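You operate a simulated robot arm through the tools that you are given. There is no shell and no other tool.

You run a simulated robot arm. Do the job below in one go: nothing can be reset, and whatever is moved stays where it is left.

JOB
Swap the orange plate's 40 mm reel for the 20 mm reel.
Fine: old reel on the peg beside the orange plate, black arm back across.

It is judged by the outcome, as a careful person would: the job done as asked, and still so three seconds after it is handed in. It fails if anything else is knocked over, pushed out of place, dropped, spilled or broken.

ROBOT AND FRAMES
A 6-joint arm with a three-finger gripper, fixed in place. Base frame: the origin is on the floor under the middle of its stand, x ahead of it, y to its left, z up; the work surface is at about z = 800. Readings come in mm, rad, newtons and seconds.
It reaches about 1213 mm from its shoulder. Its first joint turns from -2.897 to 2.897 rad. Payload 4.89 kg.
The tool frame sits at the grasp point between the pads (the TCP): z along the fingers, y along the line on which they close. The tips reach 30 mm beyond it. The gripper opens to 164 mm; its body begins 125 mm behind the TCP.
Orientation is that of the tool frame in the base frame, as a unit quaternion [w, x, y, z]. With the fingers straight down and closing along the base's y, the tool's x points along the base's -x, its y along +y and its z along -z.

CONTROLS
- The arm moves only by the tool play_rows. Its arguments are lists of equal length, an entry for each row: "travel": the shift along the tool's x, y, z in mm, a list of three; "delta_rot": the turn, a rotation vector about the tool's x, y, z in rad, a list of three; "claw": the finger opening in mm, from 0 to 164. In form: {"travel": [[dx, dy, dz], ...], "delta_rot": [[ax, ay, az], ...], "claw": [claw, ...]}. A call has 1 to 20 rows; each row is the pose to reach, as a shift and turn from the pose commanded when the call began, along the tool's axes at that moment. Rows are played at 5 a second. More than 50 mm and 0.15 rad between two rows, or a gripper value outside its range, and nothing of the call is played. Where a pose cannot be reached the arm comes as near as it can. A force on the tool above 90 N (or 10 N above the force at the start of the call, whichever is more), or a blocked arm, ends the call early, and 0.2 s more pass. Each finger travels about 108 mm/s and halts on what it meets, pressing with about 31 N; the grip force reading is that of the motor and also rises with nothing between the fingers. The clock runs only during rows and for 0.2 s after the last one: add rows that repeat a pose to give the fingers time. The reply holds the time, the measured pose of the TCP, the force on the tool along the base axes, the opening and the grip force, in the units named above and with some noise, with the torque about the TCP (base axes, N m) and any sound that the robot's microphone picked up.
- Cameras (640 x 400 px; columns grow to the right, rows downward): "scene" is fixed at [49.5, -651.5, 1663]; the picture's right is [0.78, -0.63, 0.00], its down [-0.22, -0.27, -0.94] and it looks along [0.59, 0.73, -0.35] (base axes); focal length 344 px, centre (320, 200). "wrist" rides on the gripper at [76, -2, -152] in the tool frame; the picture's right is [0.02, 1.00, 0.00], its down [-0.88, 0.02, -0.47] and it looks along [-0.47, 0.01, 0.88] (tool axes); focal length 247 px, centre (320, 200). There is no depth. A picture from a camera that has moved, and an enlarged one, comes with that camera's place and axes in the base frame and with its lens.
- grab_frame(camera): a new picture of that camera. The clock stands still meanwhile.
- slide_trunk(by): moves the trunk up (or, below 0, down) by that many mm; the arm rides with it, the base frame stays. It gives what a move gives, with no picture.
- close_up(camera, box): a new picture of the part [left, top, right, bottom] of that camera's present view, enlarged. The clock stands still meanwhile.
- job_done(): hands the job in; it is judged then, once.

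Nothing tells you positions but the pictures and the camera data. Unless the task says otherwise, let go and move clear before handing in.

The tools are called after "Request:" by a JSON object that holds its "op" and its "data". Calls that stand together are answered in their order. play_rows: Moves the arm, as the interface text tells. Its arguments: {"type":"object","properties":{"travel":{"type":"array"},"delta_rot":{"type":"array"},"claw":{"type":"array"}},"required":["travel","delta_rot","claw"]} The other tools are called the same way: slide_trunk (by) moves the trunk up or down; grab_frame (camera) takes a picture; close_up (camera, box) takes an enlarged picture of a part of a camera's view; job_done () hands the job in.

At the start:

```text
time: 0.0
ee_pos: [453.5, 222.1, 1400.7]
tcp_rot: [0.0, 0.001, 1.0, 0.0]
wrist_force: [0.9, 1.1, 0.8]
wrist_torque: [0.01, 0.02, 0.01]
gripper_width: 164.4
finger_force: 0.1
trunk travel left (down, up): [-175.0, 215.0]
```

scene: 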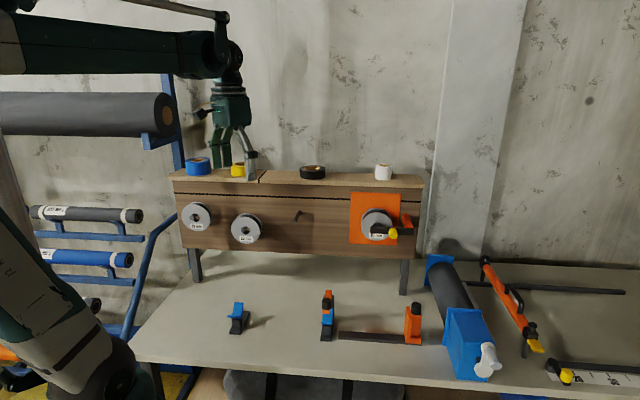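
wrist: 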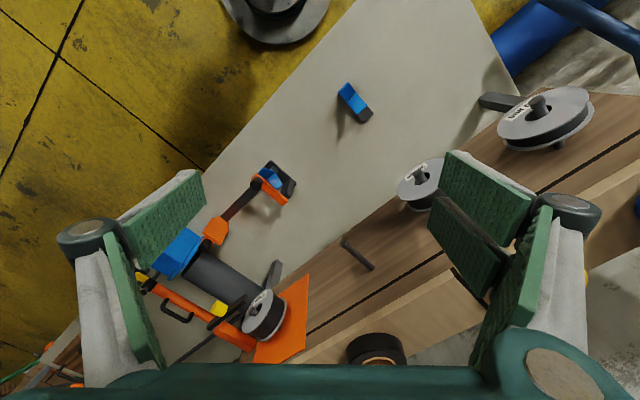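

I see a wooden panel with two reels on pegs at left, a bare peg in the middle, and an orange plate at right holding a reel with a black arm across it. I'll look closer before moving.

Request:
{"op": "close_up", "data": {"camera": "scene", "box": [330, 180, 430, 250]}}

Request:
{"op": "close_up", "data": {"camera": "scene", "box": [170, 150, 330, 260]}}

Request:
{"op": "close_up", "data": {"camera": "wrist", "box": [130, 220, 390, 370]}}

Request:
{"op": "close_up", "data": {"camera": "wrist", "box": [380, 70, 640, 230]}}

```text
5.71 times, centred on (380, 215) of scene
camera zoom: at [49.5, -651.5, 1663.0], right [0.78, -0.63, 0.0], down [-0.22, -0.27, -0.94], along [0.59, 0.73, -0.35], focal length 1964 px, centre (-23, 114)
```

zoom: 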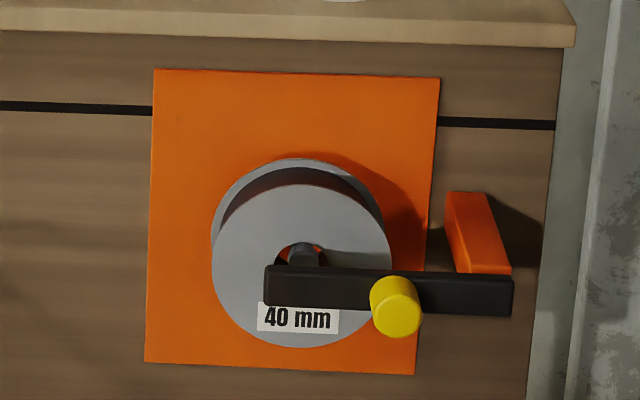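

```text
3.64 times, centred on (250, 205) of scene
camera zoom: at [49.5, -651.5, 1663.0], right [0.78, -0.63, 0.0], down [-0.22, -0.27, -0.94], along [0.59, 0.73, -0.35], focal length 1250 px, centre (574, 182)
```

zoom: 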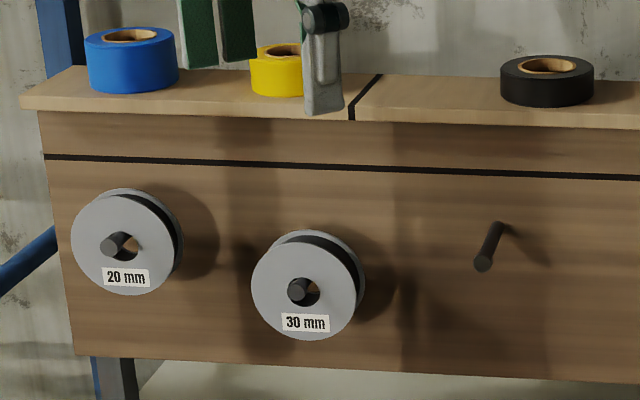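

```text
2.46 times, centred on (260, 295) of wrist
camera zoom: at [378.0, 220.6, 1552.3], right [-0.02, 1.0, 0.0], down [0.88, 0.02, 0.47], along [0.47, 0.01, -0.88], focal length 608 px, centre (468, -34)
```

zoom: 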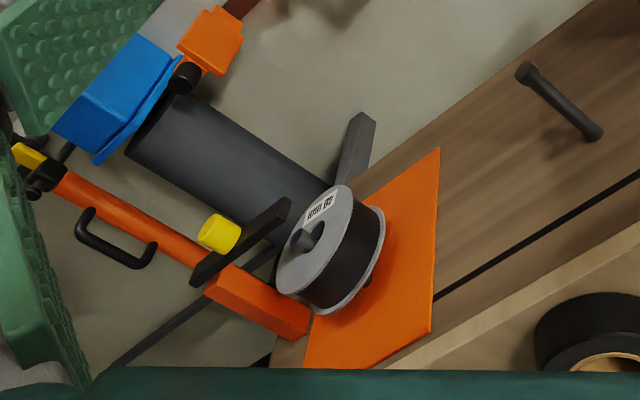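

```text
2.46 times, centred on (510, 150) of wrist
camera zoom: at [378.0, 220.6, 1552.3], right [-0.02, 1.0, 0.0], down [0.88, 0.02, 0.47], along [0.47, 0.01, -0.88], focal length 608 px, centre (-148, 323)
```

zoom: 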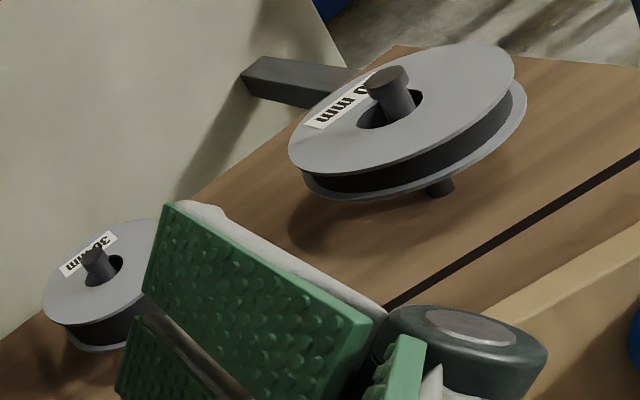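

The reels hang on pegs sticking out of a panel turned about 45° (normal roughly [-0.71,-0.71,0]). The bare peg's tip is near (682,273,1162), and the orange plate spans z of about 1042–1250 around x≈950, y≈140. I'll move sideways in free air and turn the gripper to face the panel for a better look.

Request:
{"op": "play_rows", "data": {"travel": [[-33, -33, 0], [-67, -67, 0], [-100, -100, 0], [-134, -134, 0], [-167, -167, 0], [-167, -167, 0], [-167, -167, 0], [-167, -167, 0], [-167, -167, 0], [-167, -167, 0], [-167, -167, 0], [-167, -167, 0], [-167, -167, 0], [-167, -167, 0], [-167, -167, 0], [-167, -167, 0], [-167, -167, 0]], "delta_rot": [[0, 0, 0], [0, 0, 0], [0, 0, 0], [0, 0, 0], [0, 0, 0], [-0.0512, -0.1235, -0.0512], [-0.1023, -0.2471, -0.1023], [-0.1535, -0.3706, -0.1535], [-0.2047, -0.4942, -0.2047], [-0.2558, -0.6177, -0.2558], [-0.307, -0.7412, -0.307], [-0.3582, -0.8648, -0.3582], [-0.4093, -0.9883, -0.4093], [-0.4605, -1.1119, -0.4605], [-0.5117, -1.2354, -0.5117], [-0.5628, -1.3589, -0.5628], [-0.614, -1.4825, -0.614]], "claw": [164, 164, 164, 164, 164, 164, 164, 164, 164, 164, 164, 164, 164, 164, 164, 164, 164]}}

```text
time: 3.6
ee_pos: [618.9, 55.8, 1398.6]
tcp_rot: [0.654, -0.272, 0.652, 0.271]
wrist_force: [-1.4, 0.3, 0.8]
wrist_torque: [0.0, 0.03, -0.25]
gripper_width: 164.1
finger_force: 0.0
trunk travel left (down, up): [-175.0, 215.0]
```

The gripper now faces the panel. I'll look with both cameras.

Request:
{"op": "grab_frame", "data": {"camera": "wrist"}}

Request:
{"op": "grab_frame", "data": {"camera": "scene"}}

```text
taken
camera wrist: at [513.8, -52.9, 1323.6], right [-0.71, 0.71, -0.02], down [-0.35, -0.32, 0.88], along [0.61, 0.63, 0.47], focal length 247 px, centre (320, 200)
```

wrist: 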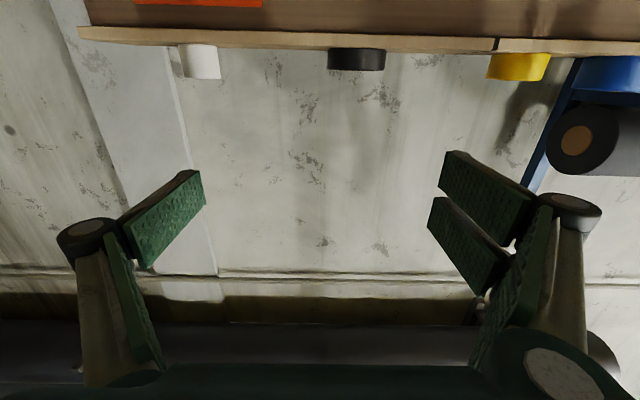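

```text
taken
```

scene: 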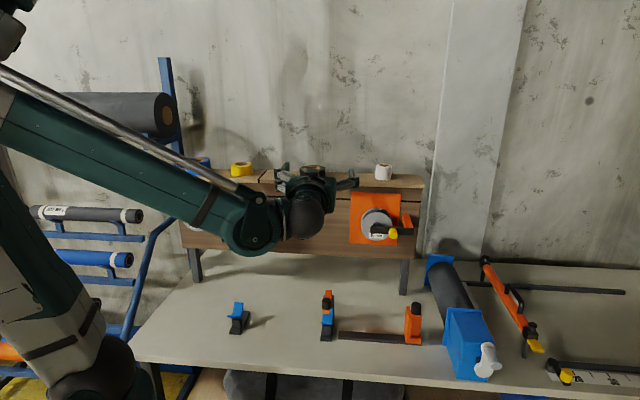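

The camera now rides under the gripper and looks up, so its picture is upside down. I'll lower the gripper and slide it right, staying about 300 mm off the panel, to see the orange plate and its latch.

Request:
{"op": "play_rows", "data": {"travel": [[40, -19, 0], [80, -38, 0], [120, -57, 0], [160, -75, 0], [200, -94, 0], [240, -113, 0], [280, -132, 0], [318, -150, 0], [318, -150, 0]], "delta_rot": [[0, 0, 0], [0, 0, 0], [0, 0, 0], [0, 0, 0], [0, 0, 0], [0, 0, 0], [0, 0, 0], [0, 0, 0], [0, 0, 0]], "claw": [164, 164, 164, 164, 164, 164, 164, 164, 164]}}

Request:
{"op": "grab_frame", "data": {"camera": "wrist"}}

Request:
{"op": "grab_frame", "data": {"camera": "scene"}}

```text
time: 5.6
ee_pos: [730.4, -53.3, 1085.6]
tcp_rot: [0.653, -0.271, 0.654, 0.271]
wrist_force: [0.9, 0.0, -0.7]
wrist_torque: [0.01, 0.0, -0.02]
gripper_width: 164.0
finger_force: 0.1
out of reach, approached as far as the arm can: row 8, 9
trunk travel left (down, up): [-175.0, 215.0]
```

```text
taken
camera wrist: at [624.6, -162.4, 1010.3], right [-0.71, 0.71, -0.02], down [-0.35, -0.32, 0.88], along [0.62, 0.63, 0.47], focal length 247 px, centre (320, 200)
```

wrist: 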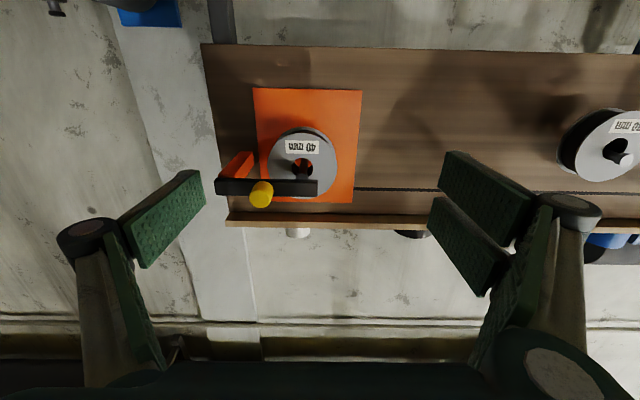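

```text
taken
```

scene: 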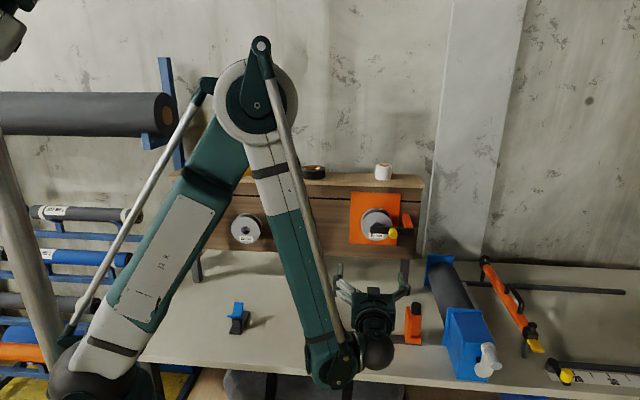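

The latch is visible now: an orange block with a black arm and a yellow knob. I'm near the low end of reach, so I'll look closer first and then lower the trunk for a better working range.

Request:
{"op": "close_up", "data": {"camera": "wrist", "box": [200, 70, 380, 240]}}

Request:
{"op": "close_up", "data": {"camera": "wrist", "box": [520, 80, 640, 240]}}

Request:
{"op": "close_up", "data": {"camera": "scene", "box": [340, 185, 430, 245]}}

```text
2.35 times, centred on (290, 155) of wrist
camera zoom: at [624.6, -162.4, 1010.3], right [-0.71, 0.71, -0.02], down [-0.35, -0.32, 0.88], along [0.62, 0.63, 0.47], focal length 581 px, centre (391, 306)
```

zoom: 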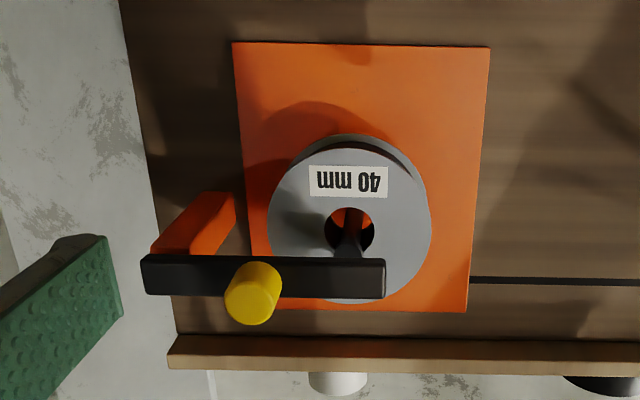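

```text
2.50 times, centred on (580, 160) of wrist
camera zoom: at [624.6, -162.4, 1010.3], right [-0.71, 0.71, -0.02], down [-0.35, -0.32, 0.88], along [0.62, 0.63, 0.47], focal length 617 px, centre (-330, 300)
```

zoom: 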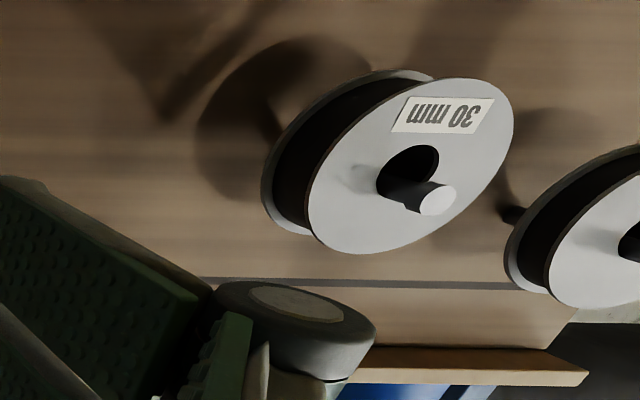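

```text
6.67 times, centred on (385, 215) of scene
camera zoom: at [49.5, -651.5, 1663.0], right [0.78, -0.63, 0.0], down [-0.22, -0.27, -0.94], along [0.59, 0.73, -0.35], focal length 2291 px, centre (-113, 100)
```

zoom: 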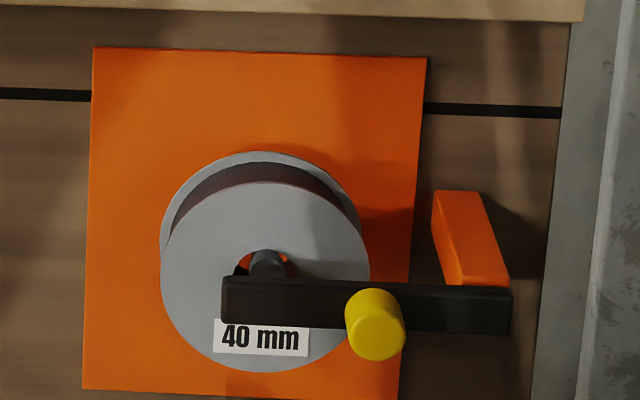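

The knob cap is near (879,-12,1161), about 164 mm off the panel, and the spindle is at about z=1160 just behind the arm. I'll zoom in on the latch hinge to see how it swings.

Request:
{"op": "close_up", "data": {"camera": "wrist", "box": [205, 140, 285, 190]}}

Request:
{"op": "close_up", "data": {"camera": "scene", "box": [385, 205, 425, 240]}}

Request:
{"op": "close_up", "data": {"camera": "wrist", "box": [260, 120, 345, 190]}}

Request:
{"op": "close_up", "data": {"camera": "scene", "box": [355, 195, 400, 240]}}

```text
8.00 times, centred on (245, 165) of wrist
camera zoom: at [624.6, -162.4, 1010.3], right [-0.71, 0.71, -0.02], down [-0.35, -0.32, 0.88], along [0.62, 0.63, 0.47], focal length 1976 px, centre (920, 480)
```

zoom: 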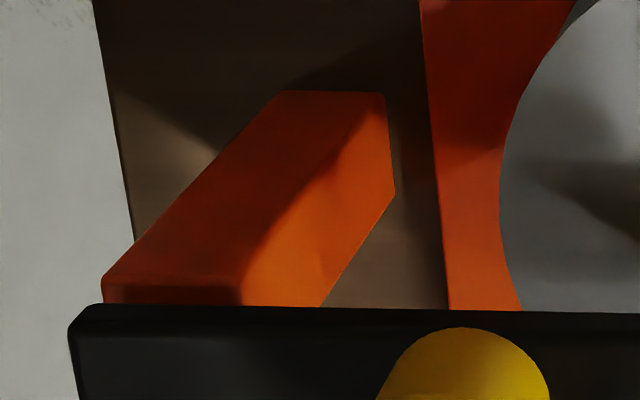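

```text
11.43 times, centred on (405, 222) of scene
camera zoom: at [49.5, -651.5, 1663.0], right [0.78, -0.63, 0.0], down [-0.22, -0.27, -0.94], along [0.59, 0.73, -0.35], focal length 3928 px, centre (-651, -57)
```

zoom: 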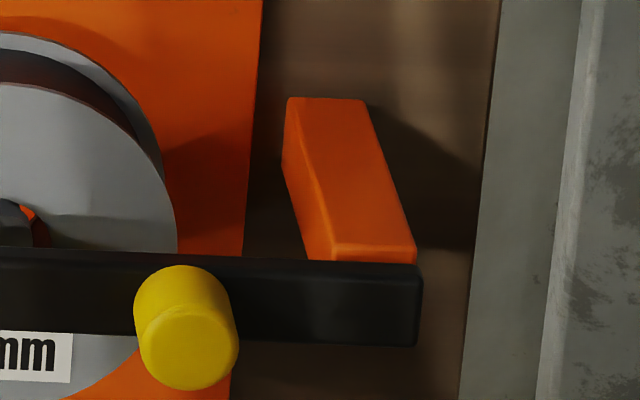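

```text
5.71 times, centred on (302, 155) of wrist
camera zoom: at [624.6, -162.4, 1010.3], right [-0.71, 0.71, -0.02], down [-0.35, -0.32, 0.88], along [0.62, 0.63, 0.47], focal length 1411 px, centre (420, 457)
```

zoom: 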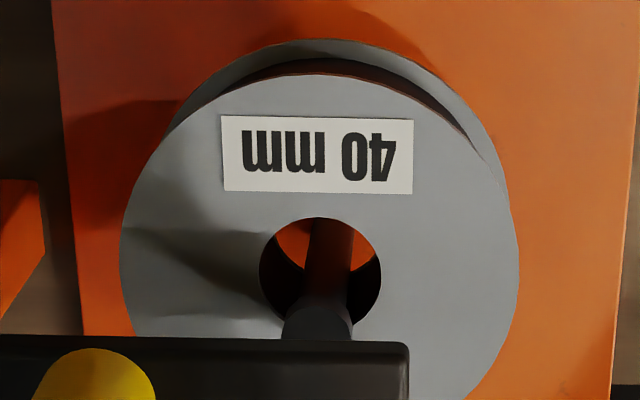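

```text
8.89 times, centred on (378, 218) of scene
camera zoom: at [49.5, -651.5, 1663.0], right [0.78, -0.63, 0.0], down [-0.22, -0.27, -0.94], along [0.59, 0.73, -0.35], focal length 3055 px, centre (-191, 44)
```

zoom: 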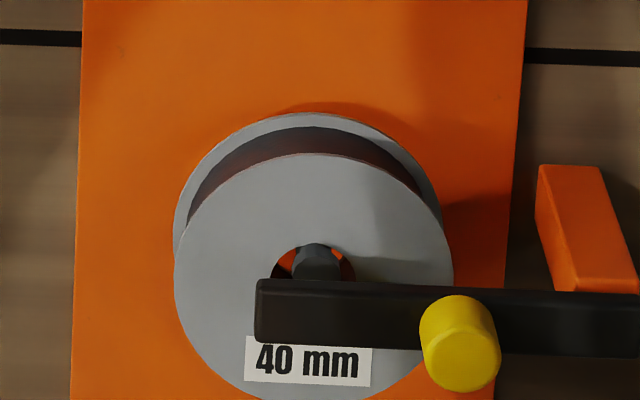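

There's no visible hinge, so I'll have to feel out how the arm swings. First I'll raise the TCP, then drop the trunk, so I'm working well inside the reach at z≈1160.

Request:
{"op": "play_rows", "data": {"travel": [[-40, 0, 0], [-80, 0, 0], [-120, 0, 0], [-150, 0, 0], [-150, 0, 0]], "delta_rot": [[0, 0, 0], [0, 0, 0], [0, 0, 0], [0, 0, 0], [0, 0, 0]], "claw": [164, 164, 164, 164, 164]}}

Request:
{"op": "slide_trunk", "data": {"by": -120}}

```text
time: 6.8
ee_pos: [729.6, -51.4, 1238.0]
tcp_rot: [0.653, -0.271, 0.653, 0.272]
wrist_force: [0.5, 1.0, 0.7]
wrist_torque: [-0.02, 0.04, -0.06]
gripper_width: 164.0
finger_force: 0.0
trunk travel left (down, up): [-175.0, 215.0]
```

```text
time: 8.3
ee_pos: [730.5, -52.6, 1116.6]
tcp_rot: [0.653, -0.271, 0.653, 0.271]
wrist_force: [0.6, -0.3, 0.2]
wrist_torque: [-0.01, 0.01, 0.01]
gripper_width: 163.8
finger_force: 0.0
trunk travel left (down, up): [-55.0, 335.0]
```

Trunk lowered. Next I line up in front of the yellow knob, stopping short of it with the fingers partly closed.

Request:
{"op": "play_rows", "data": {"travel": [[-15, -25, 22], [-30, -50, 44], [-44, -76, 67], [-44, -76, 67], [-44, -76, 67]], "delta_rot": [[0, 0, 0], [0, 0, 0], [0, 0, 0], [0, 0, 0], [0, 0, 0]], "claw": [140, 110, 80, 70, 70]}}

Request:
{"op": "grab_frame", "data": {"camera": "wrist"}}

Request:
{"op": "grab_frame", "data": {"camera": "scene"}}

Request:
{"op": "close_up", "data": {"camera": "scene", "box": [300, 170, 440, 260]}}

```text
time: 9.5
ee_pos: [830.3, -60.6, 1163.1]
tcp_rot: [0.653, -0.272, 0.653, 0.272]
wrist_force: [0.1, 0.0, 0.3]
wrist_torque: [-0.01, 0.01, -0.01]
gripper_width: 70.2
finger_force: 0.1
trunk travel left (down, up): [-55.0, 335.0]
```

```text
taken
camera wrist: at [725.5, -169.1, 1086.9], right [-0.71, 0.71, -0.02], down [-0.35, -0.32, 0.88], along [0.62, 0.63, 0.47], focal length 247 px, centre (320, 200)
```

wrist: 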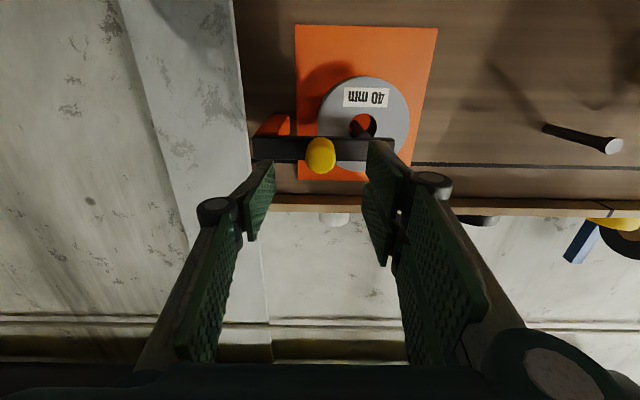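

```text
taken
```

scene: 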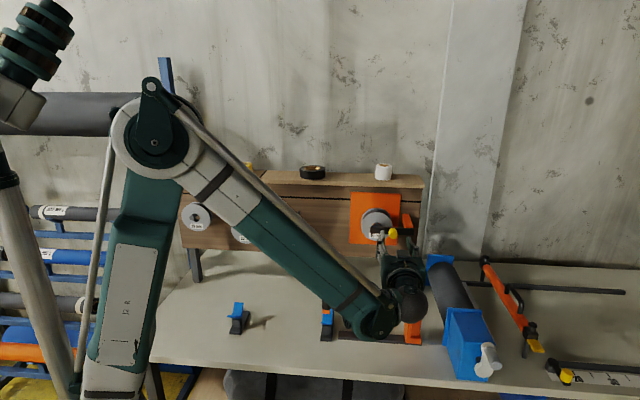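

```text
4.44 times, centred on (370, 215) of scene
camera zoom: at [49.5, -651.5, 1663.0], right [0.78, -0.63, 0.0], down [-0.22, -0.27, -0.94], along [0.59, 0.73, -0.35], focal length 1528 px, centre (98, 133)
```

zoom: 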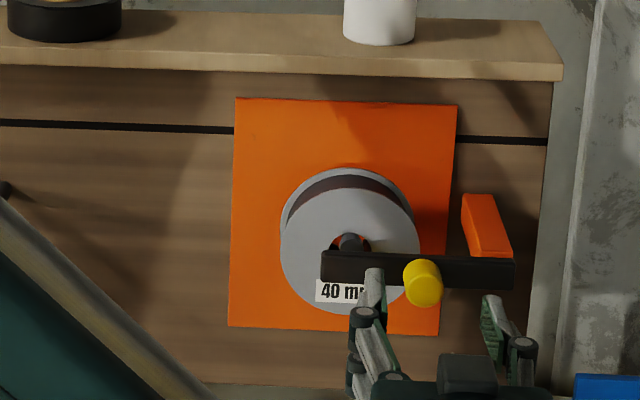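

Request:
{"op": "close_up", "data": {"camera": "wrist", "box": [190, 100, 510, 300]}}

Request:
{"op": "close_up", "data": {"camera": "scene", "box": [365, 215, 435, 335]}}

```text
2.00 times, centred on (350, 200) of wrist
camera zoom: at [725.5, -169.1, 1086.9], right [-0.71, 0.71, -0.02], down [-0.35, -0.32, 0.88], along [0.62, 0.63, 0.47], focal length 494 px, centre (260, 200)
```

zoom: 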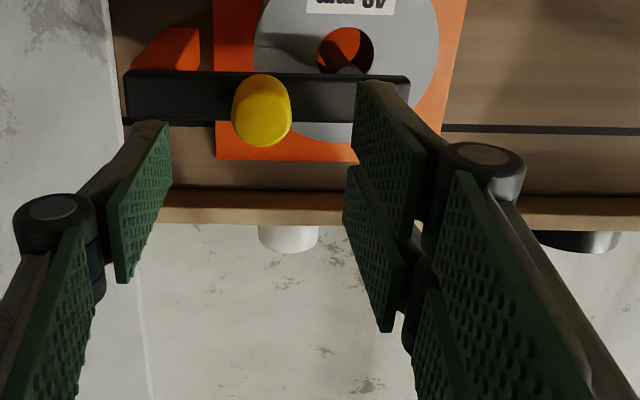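

```text
3.33 times, centred on (400, 275) of scene
camera zoom: at [49.5, -651.5, 1663.0], right [0.78, -0.63, 0.0], down [-0.22, -0.27, -0.94], along [0.59, 0.73, -0.35], focal length 1146 px, centre (53, -50)
```

zoom: 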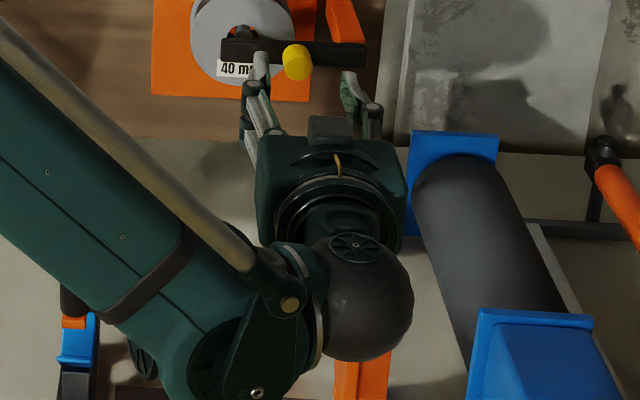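

The knob sits dead centre between the fingers. I'll move 57 mm forward so the tips straddle it, then close.

Request:
{"op": "play_rows", "data": {"travel": [[2, 0, 20], [2, 0, 40], [2, 0, 57], [2, 0, 57], [2, 0, 57], [2, 0, 57], [2, 0, 57]], "delta_rot": [[0, 0, 0], [0, 0, 0], [0, 0, 0], [0, 0, 0], [0, 0, 0], [0, 0, 0], [0, 0, 0]], "claw": [70, 70, 70, 40, 15, 15, 15]}}

Request:
{"op": "close_up", "data": {"camera": "scene", "box": [300, 170, 440, 260]}}

Request:
{"op": "close_up", "data": {"camera": "wrist", "box": [190, 50, 510, 250]}}

```text
time: 11.1
ee_pos: [872.3, -19.6, 1161.6]
tcp_rot: [0.653, -0.27, 0.653, 0.27]
wrist_force: [35.2, -12.6, 16.0]
wrist_torque: [0.01, -0.38, -1.03]
gripper_width: 26.5
finger_force: 44.9
trunk travel left (down, up): [-55.0, 335.0]
```

```text
4.44 times, centred on (370, 215) of scene
camera zoom: at [49.5, -651.5, 1663.0], right [0.78, -0.63, 0.0], down [-0.22, -0.27, -0.94], along [0.59, 0.73, -0.35], focal length 1528 px, centre (98, 133)
```

zoom: 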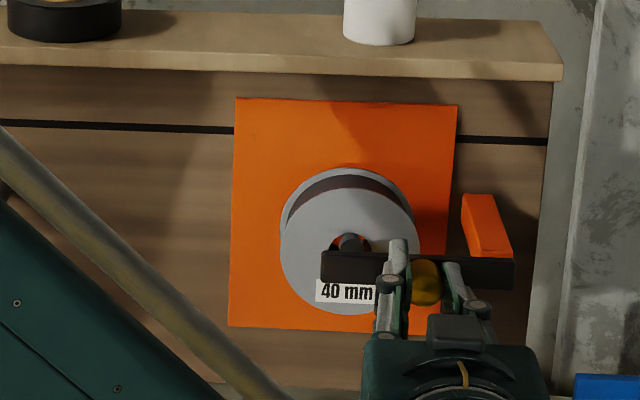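

```text
2.00 times, centred on (350, 150) of wrist
camera zoom: at [765.8, -127.7, 1084.2], right [-0.71, 0.71, -0.02], down [-0.35, -0.32, 0.88], along [0.62, 0.63, 0.47], focal length 494 px, centre (260, 300)
```

zoom: 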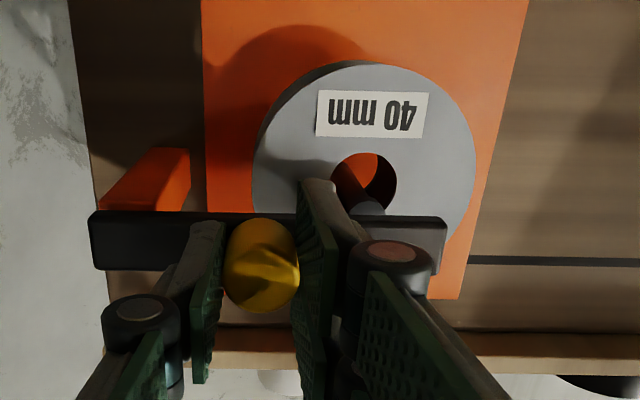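

I have a firm hold on the knob. I'll test gently which way the arm moves, first a few mm upward.

Request:
{"op": "play_rows", "data": {"travel": [[-2, -1, 0], [-4, -1, 0], [-6, -1, 0]], "delta_rot": [[0, 0, 0], [0, 0, 0], [0, 0, 0]], "claw": [15, 15, 15]}}

```text
time: 11.9
ee_pos: [872.8, -19.8, 1166.4]
tcp_rot: [0.653, -0.27, 0.654, 0.271]
wrist_force: [8.4, -20.7, -13.4]
wrist_torque: [-0.05, 0.76, -0.54]
gripper_width: 26.7
finger_force: 45.2
trunk travel left (down, up): [-55.0, 335.0]
```

Request:
{"op": "close_up", "data": {"camera": "scene", "box": [355, 195, 425, 240]}}

```text
8.89 times, centred on (390, 218) of scene
camera zoom: at [49.5, -651.5, 1663.0], right [0.78, -0.63, 0.0], down [-0.22, -0.27, -0.94], along [0.59, 0.73, -0.35], focal length 3055 px, centre (-302, 44)
```

zoom: 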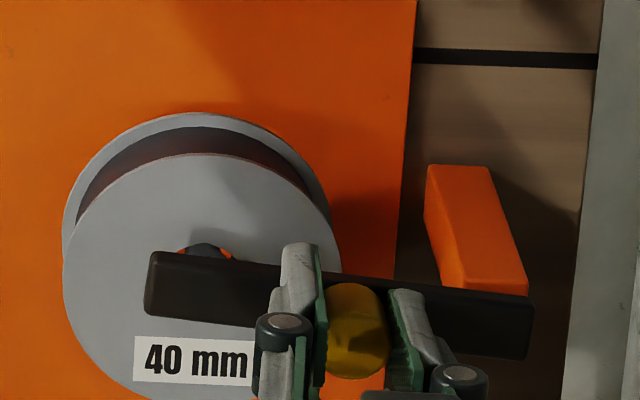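

The far end of the arm rose as I lifted, so it pivots about an axis square to the panel, at the orange block. I'll swing it down instead, following an arc of about 53 mm and turning the wrist with it.

Request:
{"op": "play_rows", "data": {"travel": [[6.7, 0.1, 0], [13, -0.4, 0], [19.1, -1.7, 0], [19.1, -1.7, 0]], "delta_rot": [[0, 0, -0.119], [0, 0, -0.237], [0, 0, -0.356], [0, 0, -0.356]], "claw": [15, 15, 15, 15]}}

Request:
{"op": "close_up", "data": {"camera": "scene", "box": [355, 195, 425, 240]}}

```text
time: 12.9
ee_pos: [873.0, -19.4, 1146.5]
tcp_rot: [0.691, -0.382, 0.595, 0.15]
wrist_force: [27.1, -19.7, 24.7]
wrist_torque: [0.66, -0.21, -0.85]
gripper_width: 31.0
finger_force: 19.7
trunk travel left (down, up): [-55.0, 335.0]
```

```text
8.89 times, centred on (390, 218) of scene
camera zoom: at [49.5, -651.5, 1663.0], right [0.78, -0.63, 0.0], down [-0.22, -0.27, -0.94], along [0.59, 0.73, -0.35], focal length 3055 px, centre (-302, 44)
```

zoom: 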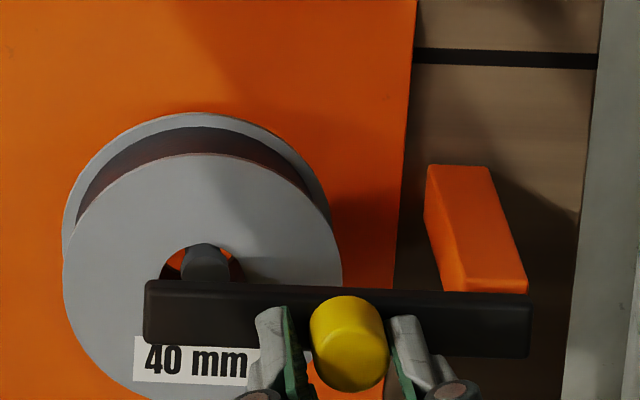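

The arm has a stop at horizontal, so it only swings up; my fingers just slid down the knob. I'll release, back off, and re-grip with the fingers above and below the knob so I can swing it upward positively.

Request:
{"op": "play_rows", "data": {"travel": [[0, 0, 0], [0, 0, 0], [0, 0, -20], [0, 0, -40], [0, 0, -60], [0, 0, -60]], "delta_rot": [[0, 0, 0], [0, 0, 0], [0, 0, 0], [0, 0, 0], [0, 0, 0], [0, 0, 0]], "claw": [45, 60, 64, 64, 64, 64]}}

Request:
{"op": "close_up", "data": {"camera": "scene", "box": [300, 170, 440, 260]}}

```text
time: 14.3
ee_pos: [831.7, -61.8, 1146.1]
tcp_rot: [0.691, -0.382, 0.595, 0.151]
wrist_force: [0.2, 1.0, 0.3]
wrist_torque: [0.0, 0.0, 0.02]
gripper_width: 64.1
finger_force: 0.2
trunk travel left (down, up): [-55.0, 335.0]
```

```text
4.44 times, centred on (370, 215) of scene
camera zoom: at [49.5, -651.5, 1663.0], right [0.78, -0.63, 0.0], down [-0.22, -0.27, -0.94], along [0.59, 0.73, -0.35], focal length 1528 px, centre (98, 133)
```

zoom: 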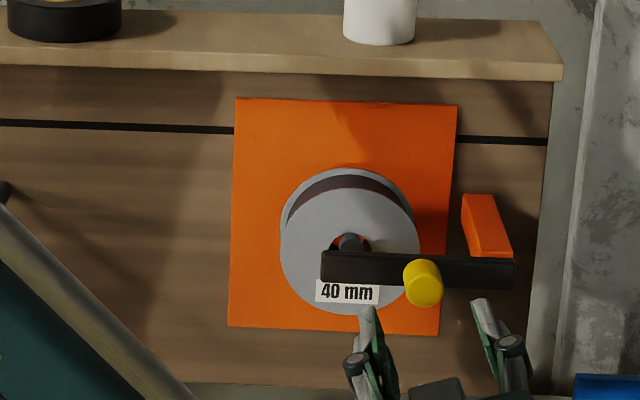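

Request:
{"op": "play_rows", "data": {"travel": [[-1.6, -0.5, 0], [-3.2, -1, 0], [-4.8, -1.5, 0], [-6.4, -2, 0], [-8, -2.5, 0], [-9.6, -3, 0], [-11.2, -3.5, 0], [-12.8, -4, 0], [-14.4, -4.5, 0], [-14.4, -4.5, 0]], "delta_rot": [[0, 0, -0.135], [0, 0, -0.27], [0, 0, -0.405], [0, 0, -0.54], [0, 0, -0.675], [0, 0, -0.81], [0, 0, -0.945], [0, 0, -1.08], [0, 0, -1.215], [0, 0, -1.215]], "claw": [64, 64, 64, 64, 64, 64, 64, 64, 64, 64]}}

Request:
{"op": "close_up", "data": {"camera": "scene", "box": [300, 170, 440, 260]}}

Request:
{"op": "grab_frame", "data": {"camera": "wrist"}}

```text
time: 16.5
ee_pos: [832.2, -60.4, 1161.4]
tcp_rot: [0.657, -0.646, 0.315, -0.227]
wrist_force: [0.7, 0.5, 0.3]
wrist_torque: [0.01, 0.01, -0.02]
gripper_width: 64.0
finger_force: 0.1
out of reach, approached as far as the arm can: row 9, 10
trunk travel left (down, up): [-55.0, 335.0]
```

```text
4.44 times, centred on (370, 215) of scene
camera zoom: at [49.5, -651.5, 1663.0], right [0.78, -0.63, 0.0], down [-0.22, -0.27, -0.94], along [0.59, 0.73, -0.35], focal length 1528 px, centre (98, 133)
```

zoom: 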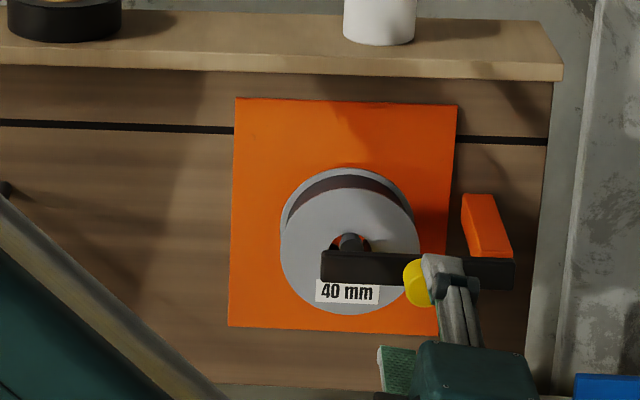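

```text
taken
camera wrist: at [777.4, -221.7, 1160.0], right [-0.09, 0.05, -0.99], down [-0.95, 0.29, 0.1], along [0.29, 0.96, 0.02], focal length 247 px, centre (320, 200)
```

wrist: 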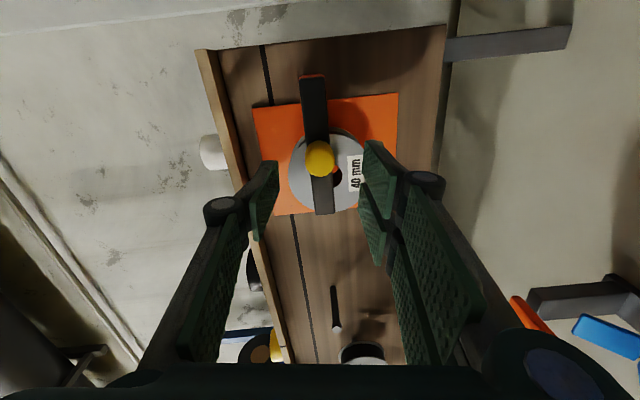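

The wrist hit a limit near -83° of roll. I'll back off a little from that limit and check where the command baseline ended up.

Request:
{"op": "play_rows", "data": {"travel": [[0, 0, 0], [0, 0, 0]], "delta_rot": [[0, 0, 0.14], [0, 0, 0.2]], "claw": [64, 64]}}

```text
time: 17.1
ee_pos: [830.6, -62.1, 1161.9]
tcp_rot: [0.677, -0.611, 0.377, -0.162]
wrist_force: [0.3, -1.2, -0.1]
wrist_torque: [0.04, -0.01, 0.04]
gripper_width: 64.0
finger_force: 0.1
trunk travel left (down, up): [-55.0, 335.0]
```

Baseline is clear: roll is now about -72°. I'll correct the small tilt, move in over the knob and close loosely around it.

Request:
{"op": "play_rows", "data": {"travel": [[0, 0, 0], [0, 0, 20], [0, 0, 40], [0, 0, 57], [0, 0, 57], [0, 0, 57], [0, 0, 57]], "delta_rot": [[0.029, -0.01, 0], [0.029, -0.01, 0], [0.029, -0.01, 0], [0.029, -0.01, 0], [0.029, -0.01, 0], [0.029, -0.01, 0], [0.029, -0.01, 0]], "claw": [64, 64, 64, 64, 40, 29, 29]}}

Request:
{"op": "close_up", "data": {"camera": "scene", "box": [340, 190, 430, 250]}}

Request:
{"op": "close_up", "data": {"camera": "wrist", "box": [190, 50, 510, 250]}}

```text
time: 18.7
ee_pos: [869.4, -21.3, 1161.2]
tcp_rot: [0.687, -0.602, 0.372, -0.163]
wrist_force: [0.1, -0.6, 0.3]
wrist_torque: [-0.03, 0.01, 0.0]
gripper_width: 29.0
finger_force: 0.1
trunk travel left (down, up): [-55.0, 335.0]
```

```text
6.67 times, centred on (385, 220) of scene
camera zoom: at [49.5, -651.5, 1663.0], right [0.78, -0.63, 0.0], down [-0.22, -0.27, -0.94], along [0.59, 0.73, -0.35], focal length 2291 px, centre (-113, 67)
```

zoom: 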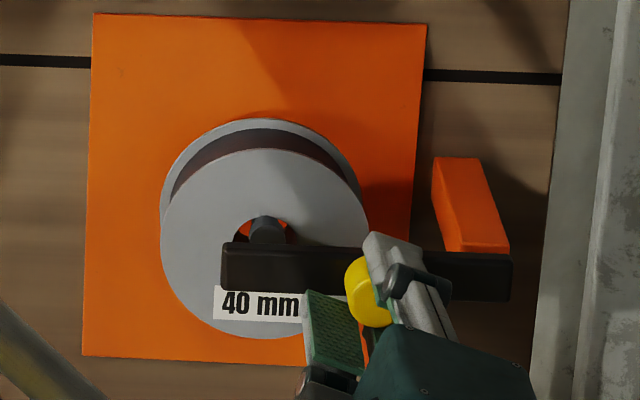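

```text
2.00 times, centred on (350, 150) of wrist
camera zoom: at [814.9, -180.4, 1138.9], right [-0.21, 0.21, -0.96], down [-0.93, 0.26, 0.26], along [0.3, 0.94, 0.14], focal length 494 px, centre (260, 300)
```

zoom: 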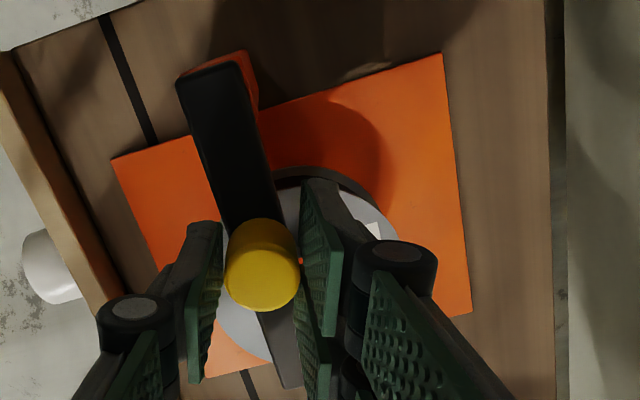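

The knob is caged cleanly. Now I'll swing the arm up along the arc, the first 40°.

Request:
{"op": "play_rows", "data": {"travel": [[-1.8, -7.2, 0], [-2.6, -14.5, 0], [-2.4, -21.9, 0], [-1.1, -29.2, 0], [1.2, -36.2, 0], [1.2, -36.2, 0]], "delta_rot": [[0, 0, 0.1396], [0, 0, 0.2793], [0, 0, 0.4189], [0, 0, 0.5585], [0, 0, 0.698], [0, 0, 0.698]], "claw": [29, 29, 29, 29, 29, 29]}}

Request:
{"op": "close_up", "data": {"camera": "scene", "box": [340, 180, 430, 240]}}

```text
time: 20.1
ee_pos: [881.2, -30.1, 1193.2]
tcp_rot: [0.702, -0.437, 0.556, 0.082]
wrist_force: [-1.6, 1.2, 0.1]
wrist_torque: [0.03, 0.01, 0.0]
gripper_width: 29.7
finger_force: 1.0
trunk travel left (down, up): [-55.0, 335.0]
```

```text
6.67 times, centred on (385, 210) of scene
camera zoom: at [49.5, -651.5, 1663.0], right [0.78, -0.63, 0.0], down [-0.22, -0.27, -0.94], along [0.59, 0.73, -0.35], focal length 2291 px, centre (-113, 133)
```

zoom: 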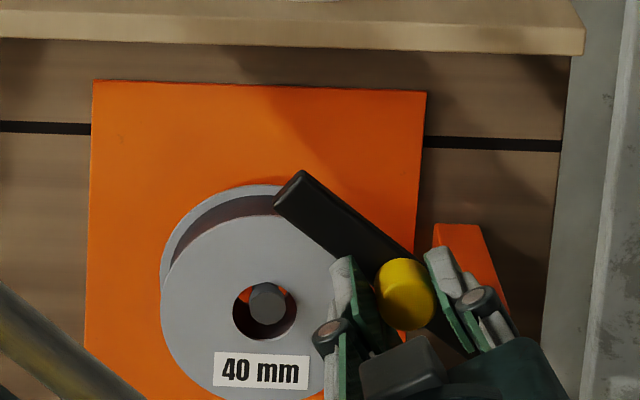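

The arm follows nicely with almost no force. I'll continue to about 96°.

Request:
{"op": "play_rows", "data": {"travel": [[-1.8, -7.2, 0], [-2.6, -14.5, 0], [-2.4, -21.9, 0], [-1.1, -29.2, 0], [1.1, -36.2, 0], [4.4, -42.9, 0], [4.4, -42.9, 0]], "delta_rot": [[0, 0, 0.1396], [0, 0, 0.2793], [0, 0, 0.4189], [0, 0, 0.5585], [0, 0, 0.698], [0, 0, 0.838], [0, 0, 0.838]], "claw": [29, 29, 29, 29, 29, 29, 29]}}

Request:
{"op": "close_up", "data": {"camera": "scene", "box": [340, 170, 430, 230]}}

```text
time: 21.7
ee_pos: [906.2, -58.7, 1214.2]
tcp_rot: [0.608, -0.175, 0.686, 0.36]
wrist_force: [0.1, 0.2, 0.4]
wrist_torque: [0.01, 0.02, -0.03]
gripper_width: 29.0
finger_force: 0.1
trunk travel left (down, up): [-55.0, 335.0]
```

```text
6.67 times, centred on (385, 200) of scene
camera zoom: at [49.5, -651.5, 1663.0], right [0.78, -0.63, 0.0], down [-0.22, -0.27, -0.94], along [0.59, 0.73, -0.35], focal length 2291 px, centre (-113, 200)
```

zoom: 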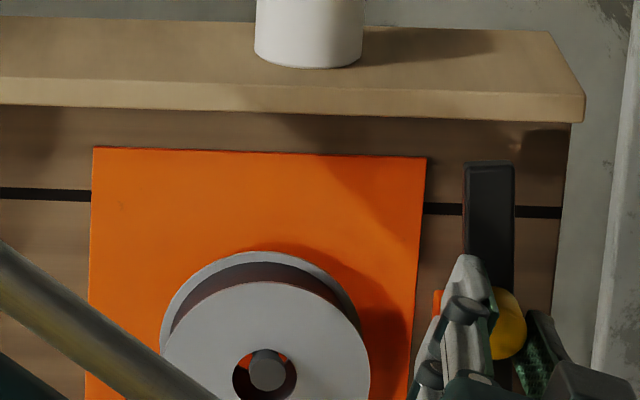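

Request:
{"op": "play_rows", "data": {"travel": [[-1.8, -7.2, 0], [-2.6, -14.5, 0], [-2.6, -14.5, 0]], "delta_rot": [[0, 0, 0.1396], [0, 0, 0.2793], [0, 0, 0.2793]], "claw": [29, 29, 29]}}

Request:
{"op": "close_up", "data": {"camera": "scene", "box": [340, 170, 430, 230]}}

```text
time: 22.5
ee_pos: [915.8, -66.7, 1212.3]
tcp_rot: [0.552, -0.079, 0.703, 0.441]
wrist_force: [-11.8, 13.6, 1.2]
wrist_torque: [-0.12, -0.16, 0.48]
gripper_width: 35.2
finger_force: 7.7
trunk travel left (down, up): [-55.0, 335.0]
```

```text
6.67 times, centred on (385, 200) of scene
camera zoom: at [49.5, -651.5, 1663.0], right [0.78, -0.63, 0.0], down [-0.22, -0.27, -0.94], along [0.59, 0.73, -0.35], focal length 2291 px, centre (-113, 200)
```

zoom: 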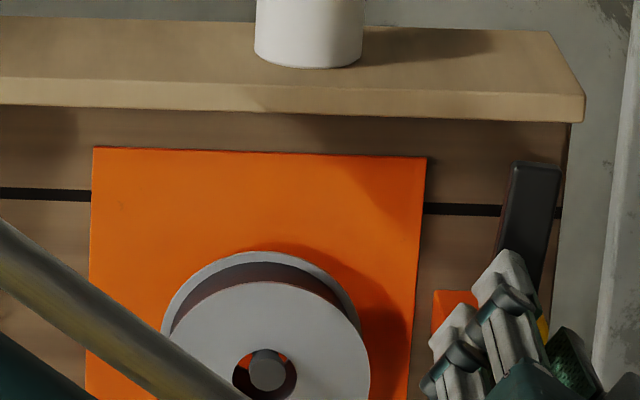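

The arm reached its upper stop just past vertical, leaning right. I'll open, back straight out and check that it stays.

Request:
{"op": "play_rows", "data": {"travel": [[0, 3, 0], [0, 3, 0], [0, 3, -25], [0, 3, -60], [0, 3, -95], [0, 3, -95]], "delta_rot": [[0, 0, 0], [0, 0, 0], [0, 0, 0], [0, 0, 0], [0, 0, 0], [0, 0, 0]], "claw": [50, 64, 64, 64, 64, 64]}}

Request:
{"op": "close_up", "data": {"camera": "scene", "box": [330, 165, 440, 250]}}

Request:
{"op": "grab_frame", "data": {"camera": "wrist"}}

```text
time: 23.9
ee_pos: [847.9, -131.5, 1213.7]
tcp_rot: [0.552, -0.078, 0.703, 0.441]
wrist_force: [0.5, 0.8, -0.8]
wrist_torque: [0.0, 0.0, -0.03]
gripper_width: 63.8
finger_force: 0.0
trunk travel left (down, up): [-55.0, 335.0]
```

```text
4.71 times, centred on (385, 208) of scene
camera zoom: at [49.5, -651.5, 1663.0], right [0.78, -0.63, 0.0], down [-0.22, -0.27, -0.94], along [0.59, 0.73, -0.35], focal length 1617 px, centre (14, 165)
```

zoom: 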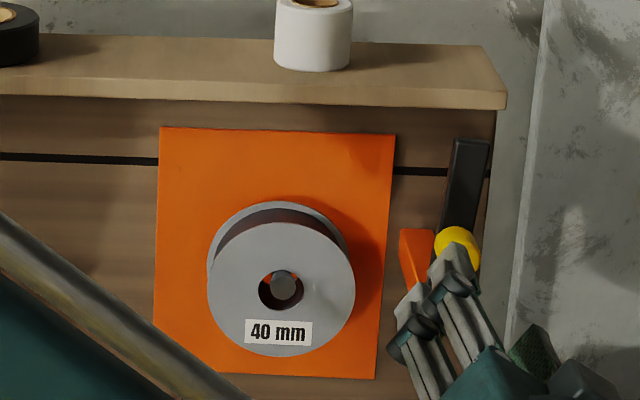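

```text
taken
camera wrist: at [713.0, -211.9, 1149.1], right [-0.6, 0.61, 0.52], down [-0.01, -0.66, 0.76], along [0.8, 0.45, 0.4], focal length 247 px, centre (320, 200)
```

wrist: 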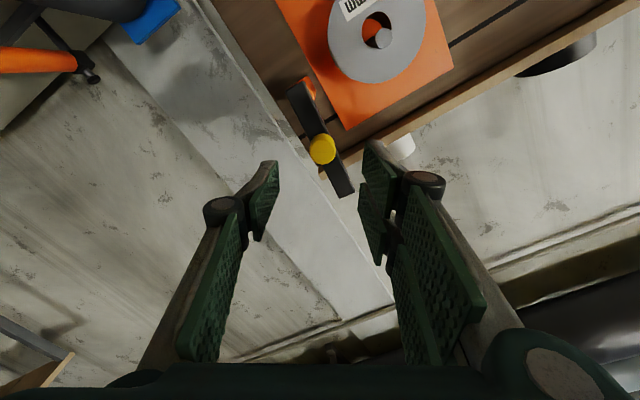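

The arm stays up. Now I'll move in front of the reel for a well-centred look, with the roll set so the two-finger side is upper-left and the thumb is lower-right, clear of the block and arm.

Request:
{"op": "close_up", "data": {"camera": "wrist", "box": [270, 0, 470, 125]}}

Request:
{"op": "close_up", "data": {"camera": "scene", "box": [355, 200, 400, 240]}}

```text
3.20 times, centred on (370, 62) of wrist
camera zoom: at [713.0, -211.9, 1149.1], right [-0.6, 0.61, 0.52], down [-0.01, -0.66, 0.76], along [0.8, 0.45, 0.4], focal length 790 px, centre (160, 640)
```

zoom: 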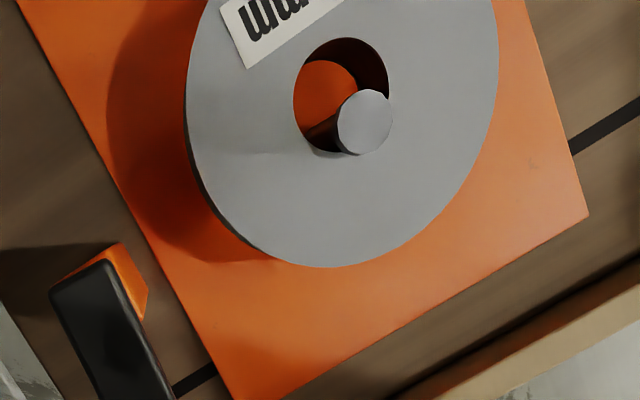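

```text
10.00 times, centred on (378, 220) of scene
camera zoom: at [49.5, -651.5, 1663.0], right [0.78, -0.63, 0.0], down [-0.22, -0.27, -0.94], along [0.59, 0.73, -0.35], focal length 3437 px, centre (-255, 0)
```

zoom: 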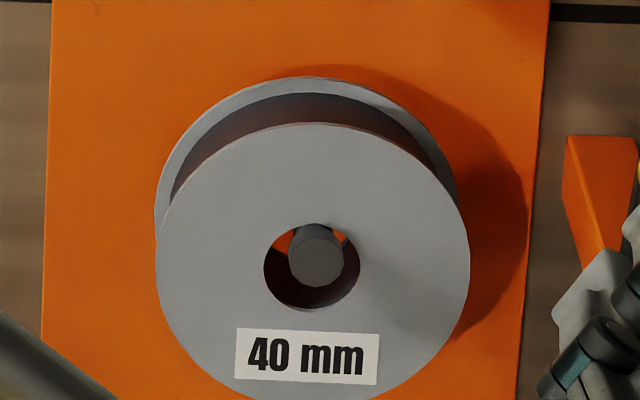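

The spindle tip is at about (888,69,1160); the reel is Ø110, its front face is about 90 mm off the panel, and its centre is near z=1154. I'll pre-position in front of it at 45° roll with the gripper opened to 150.

Request:
{"op": "play_rows", "data": {"travel": [[28, 16, 10], [56, 32, 20], [84, 48, 30], [111.3, 64.4, 39], [111.3, 64.4, 39], [111.3, 64.4, 39]], "delta_rot": [[0, 0, 0.055], [0, 0, 0.11], [0, 0, 0.166], [0, 0, 0.222], [0, 0, 0.222], [0, 0, 0.222]], "claw": [64, 80, 110, 140, 150, 150]}}

Request:
{"op": "grab_frame", "data": {"camera": "wrist"}}

Request:
{"op": "close_up", "data": {"camera": "scene", "box": [300, 165, 440, 265]}}

```text
time: 25.3
ee_pos: [796.0, -23.9, 1156.1]
tcp_rot: [0.5, 0.002, 0.708, 0.5]
wrist_force: [0.5, -0.1, 0.8]
wrist_torque: [-0.01, 0.0, 0.03]
gripper_width: 150.2
finger_force: 0.0
trunk travel left (down, up): [-55.0, 335.0]
```

```text
taken
camera wrist: at [651.0, -94.5, 1100.7], right [-0.51, 0.51, 0.69], down [0.1, -0.77, 0.64], along [0.86, 0.39, 0.34], focal length 247 px, centre (320, 200)
```

wrist: 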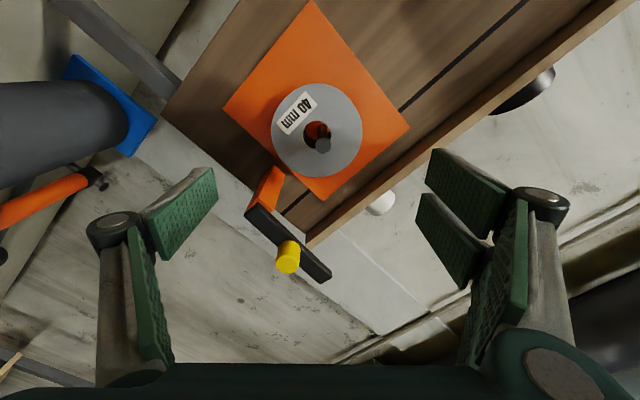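

```text
4.00 times, centred on (370, 215) of scene
camera zoom: at [49.5, -651.5, 1663.0], right [0.78, -0.63, 0.0], down [-0.22, -0.27, -0.94], along [0.59, 0.73, -0.35], focal length 1375 px, centre (120, 140)
```

zoom: 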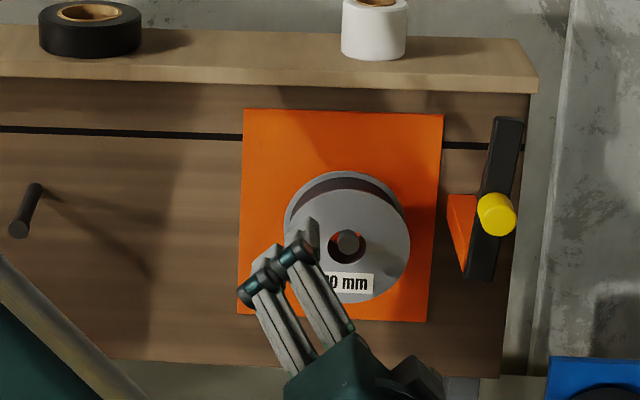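

Request:
{"op": "close_up", "data": {"camera": "wrist", "box": [260, 75, 380, 190]}}

```text
3.48 times, centred on (320, 132) of wrist
camera zoom: at [651.0, -94.5, 1100.7], right [-0.51, 0.51, 0.69], down [0.1, -0.77, 0.64], along [0.86, 0.39, 0.34], focal length 859 px, centre (320, 435)
```

zoom: 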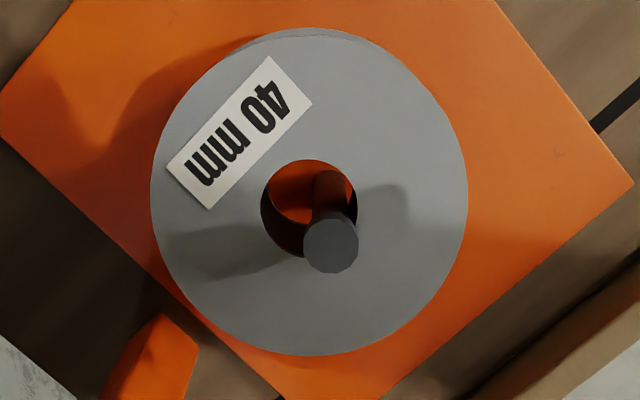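

The spindle has a slightly wider head on a thinner shaft, and the reel hangs from it with its centre near z≈1150 and its width between about 36 and 80 mm off the panel. I'll align and move partway in.

Request:
{"op": "play_rows", "data": {"travel": [[4.8, -3.7, 0], [4.8, -3.7, 30], [4.8, -3.7, 60], [4.8, -3.7, 90], [4.8, -3.7, 90]], "delta_rot": [[0, 0, 0], [0, 0, 0], [0, 0, 0], [0, 0, 0], [0, 0, 0]], "claw": [150, 150, 150, 150, 150]}}

Request:
{"op": "grab_frame", "data": {"camera": "wrist"}}

Request:
{"op": "close_up", "data": {"camera": "scene", "box": [300, 165, 440, 265]}}

```text
time: 26.5
ee_pos: [858.5, 39.5, 1148.9]
tcp_rot: [0.5, 0.0, 0.707, 0.499]
wrist_force: [0.2, -0.2, 0.2]
wrist_torque: [-0.03, -0.02, 0.04]
gripper_width: 150.2
finger_force: 0.1
trunk travel left (down, up): [-55.0, 335.0]
```

```text
taken
camera wrist: at [714.1, -30.0, 1094.8], right [-0.51, 0.51, 0.69], down [0.1, -0.77, 0.64], along [0.86, 0.39, 0.34], focal length 247 px, centre (320, 200)
```

wrist: 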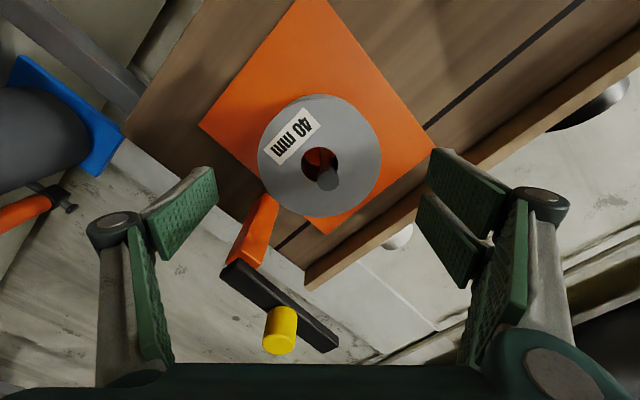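

```text
4.00 times, centred on (370, 215) of scene
camera zoom: at [49.5, -651.5, 1663.0], right [0.78, -0.63, 0.0], down [-0.22, -0.27, -0.94], along [0.59, 0.73, -0.35], focal length 1375 px, centre (120, 140)
```

zoom: 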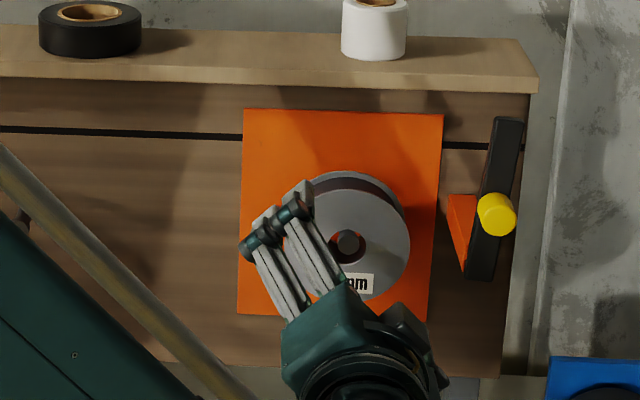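

Request:
{"op": "close_up", "data": {"camera": "wrist", "box": [240, 80, 400, 230]}}

```text
2.67 times, centred on (320, 155) of wrist
camera zoom: at [714.1, -30.0, 1094.8], right [-0.51, 0.51, 0.69], down [0.1, -0.77, 0.64], along [0.86, 0.39, 0.34], focal length 659 px, centre (320, 320)
```

zoom: 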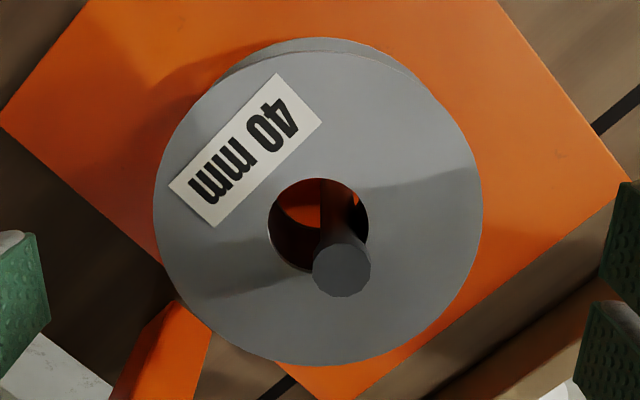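

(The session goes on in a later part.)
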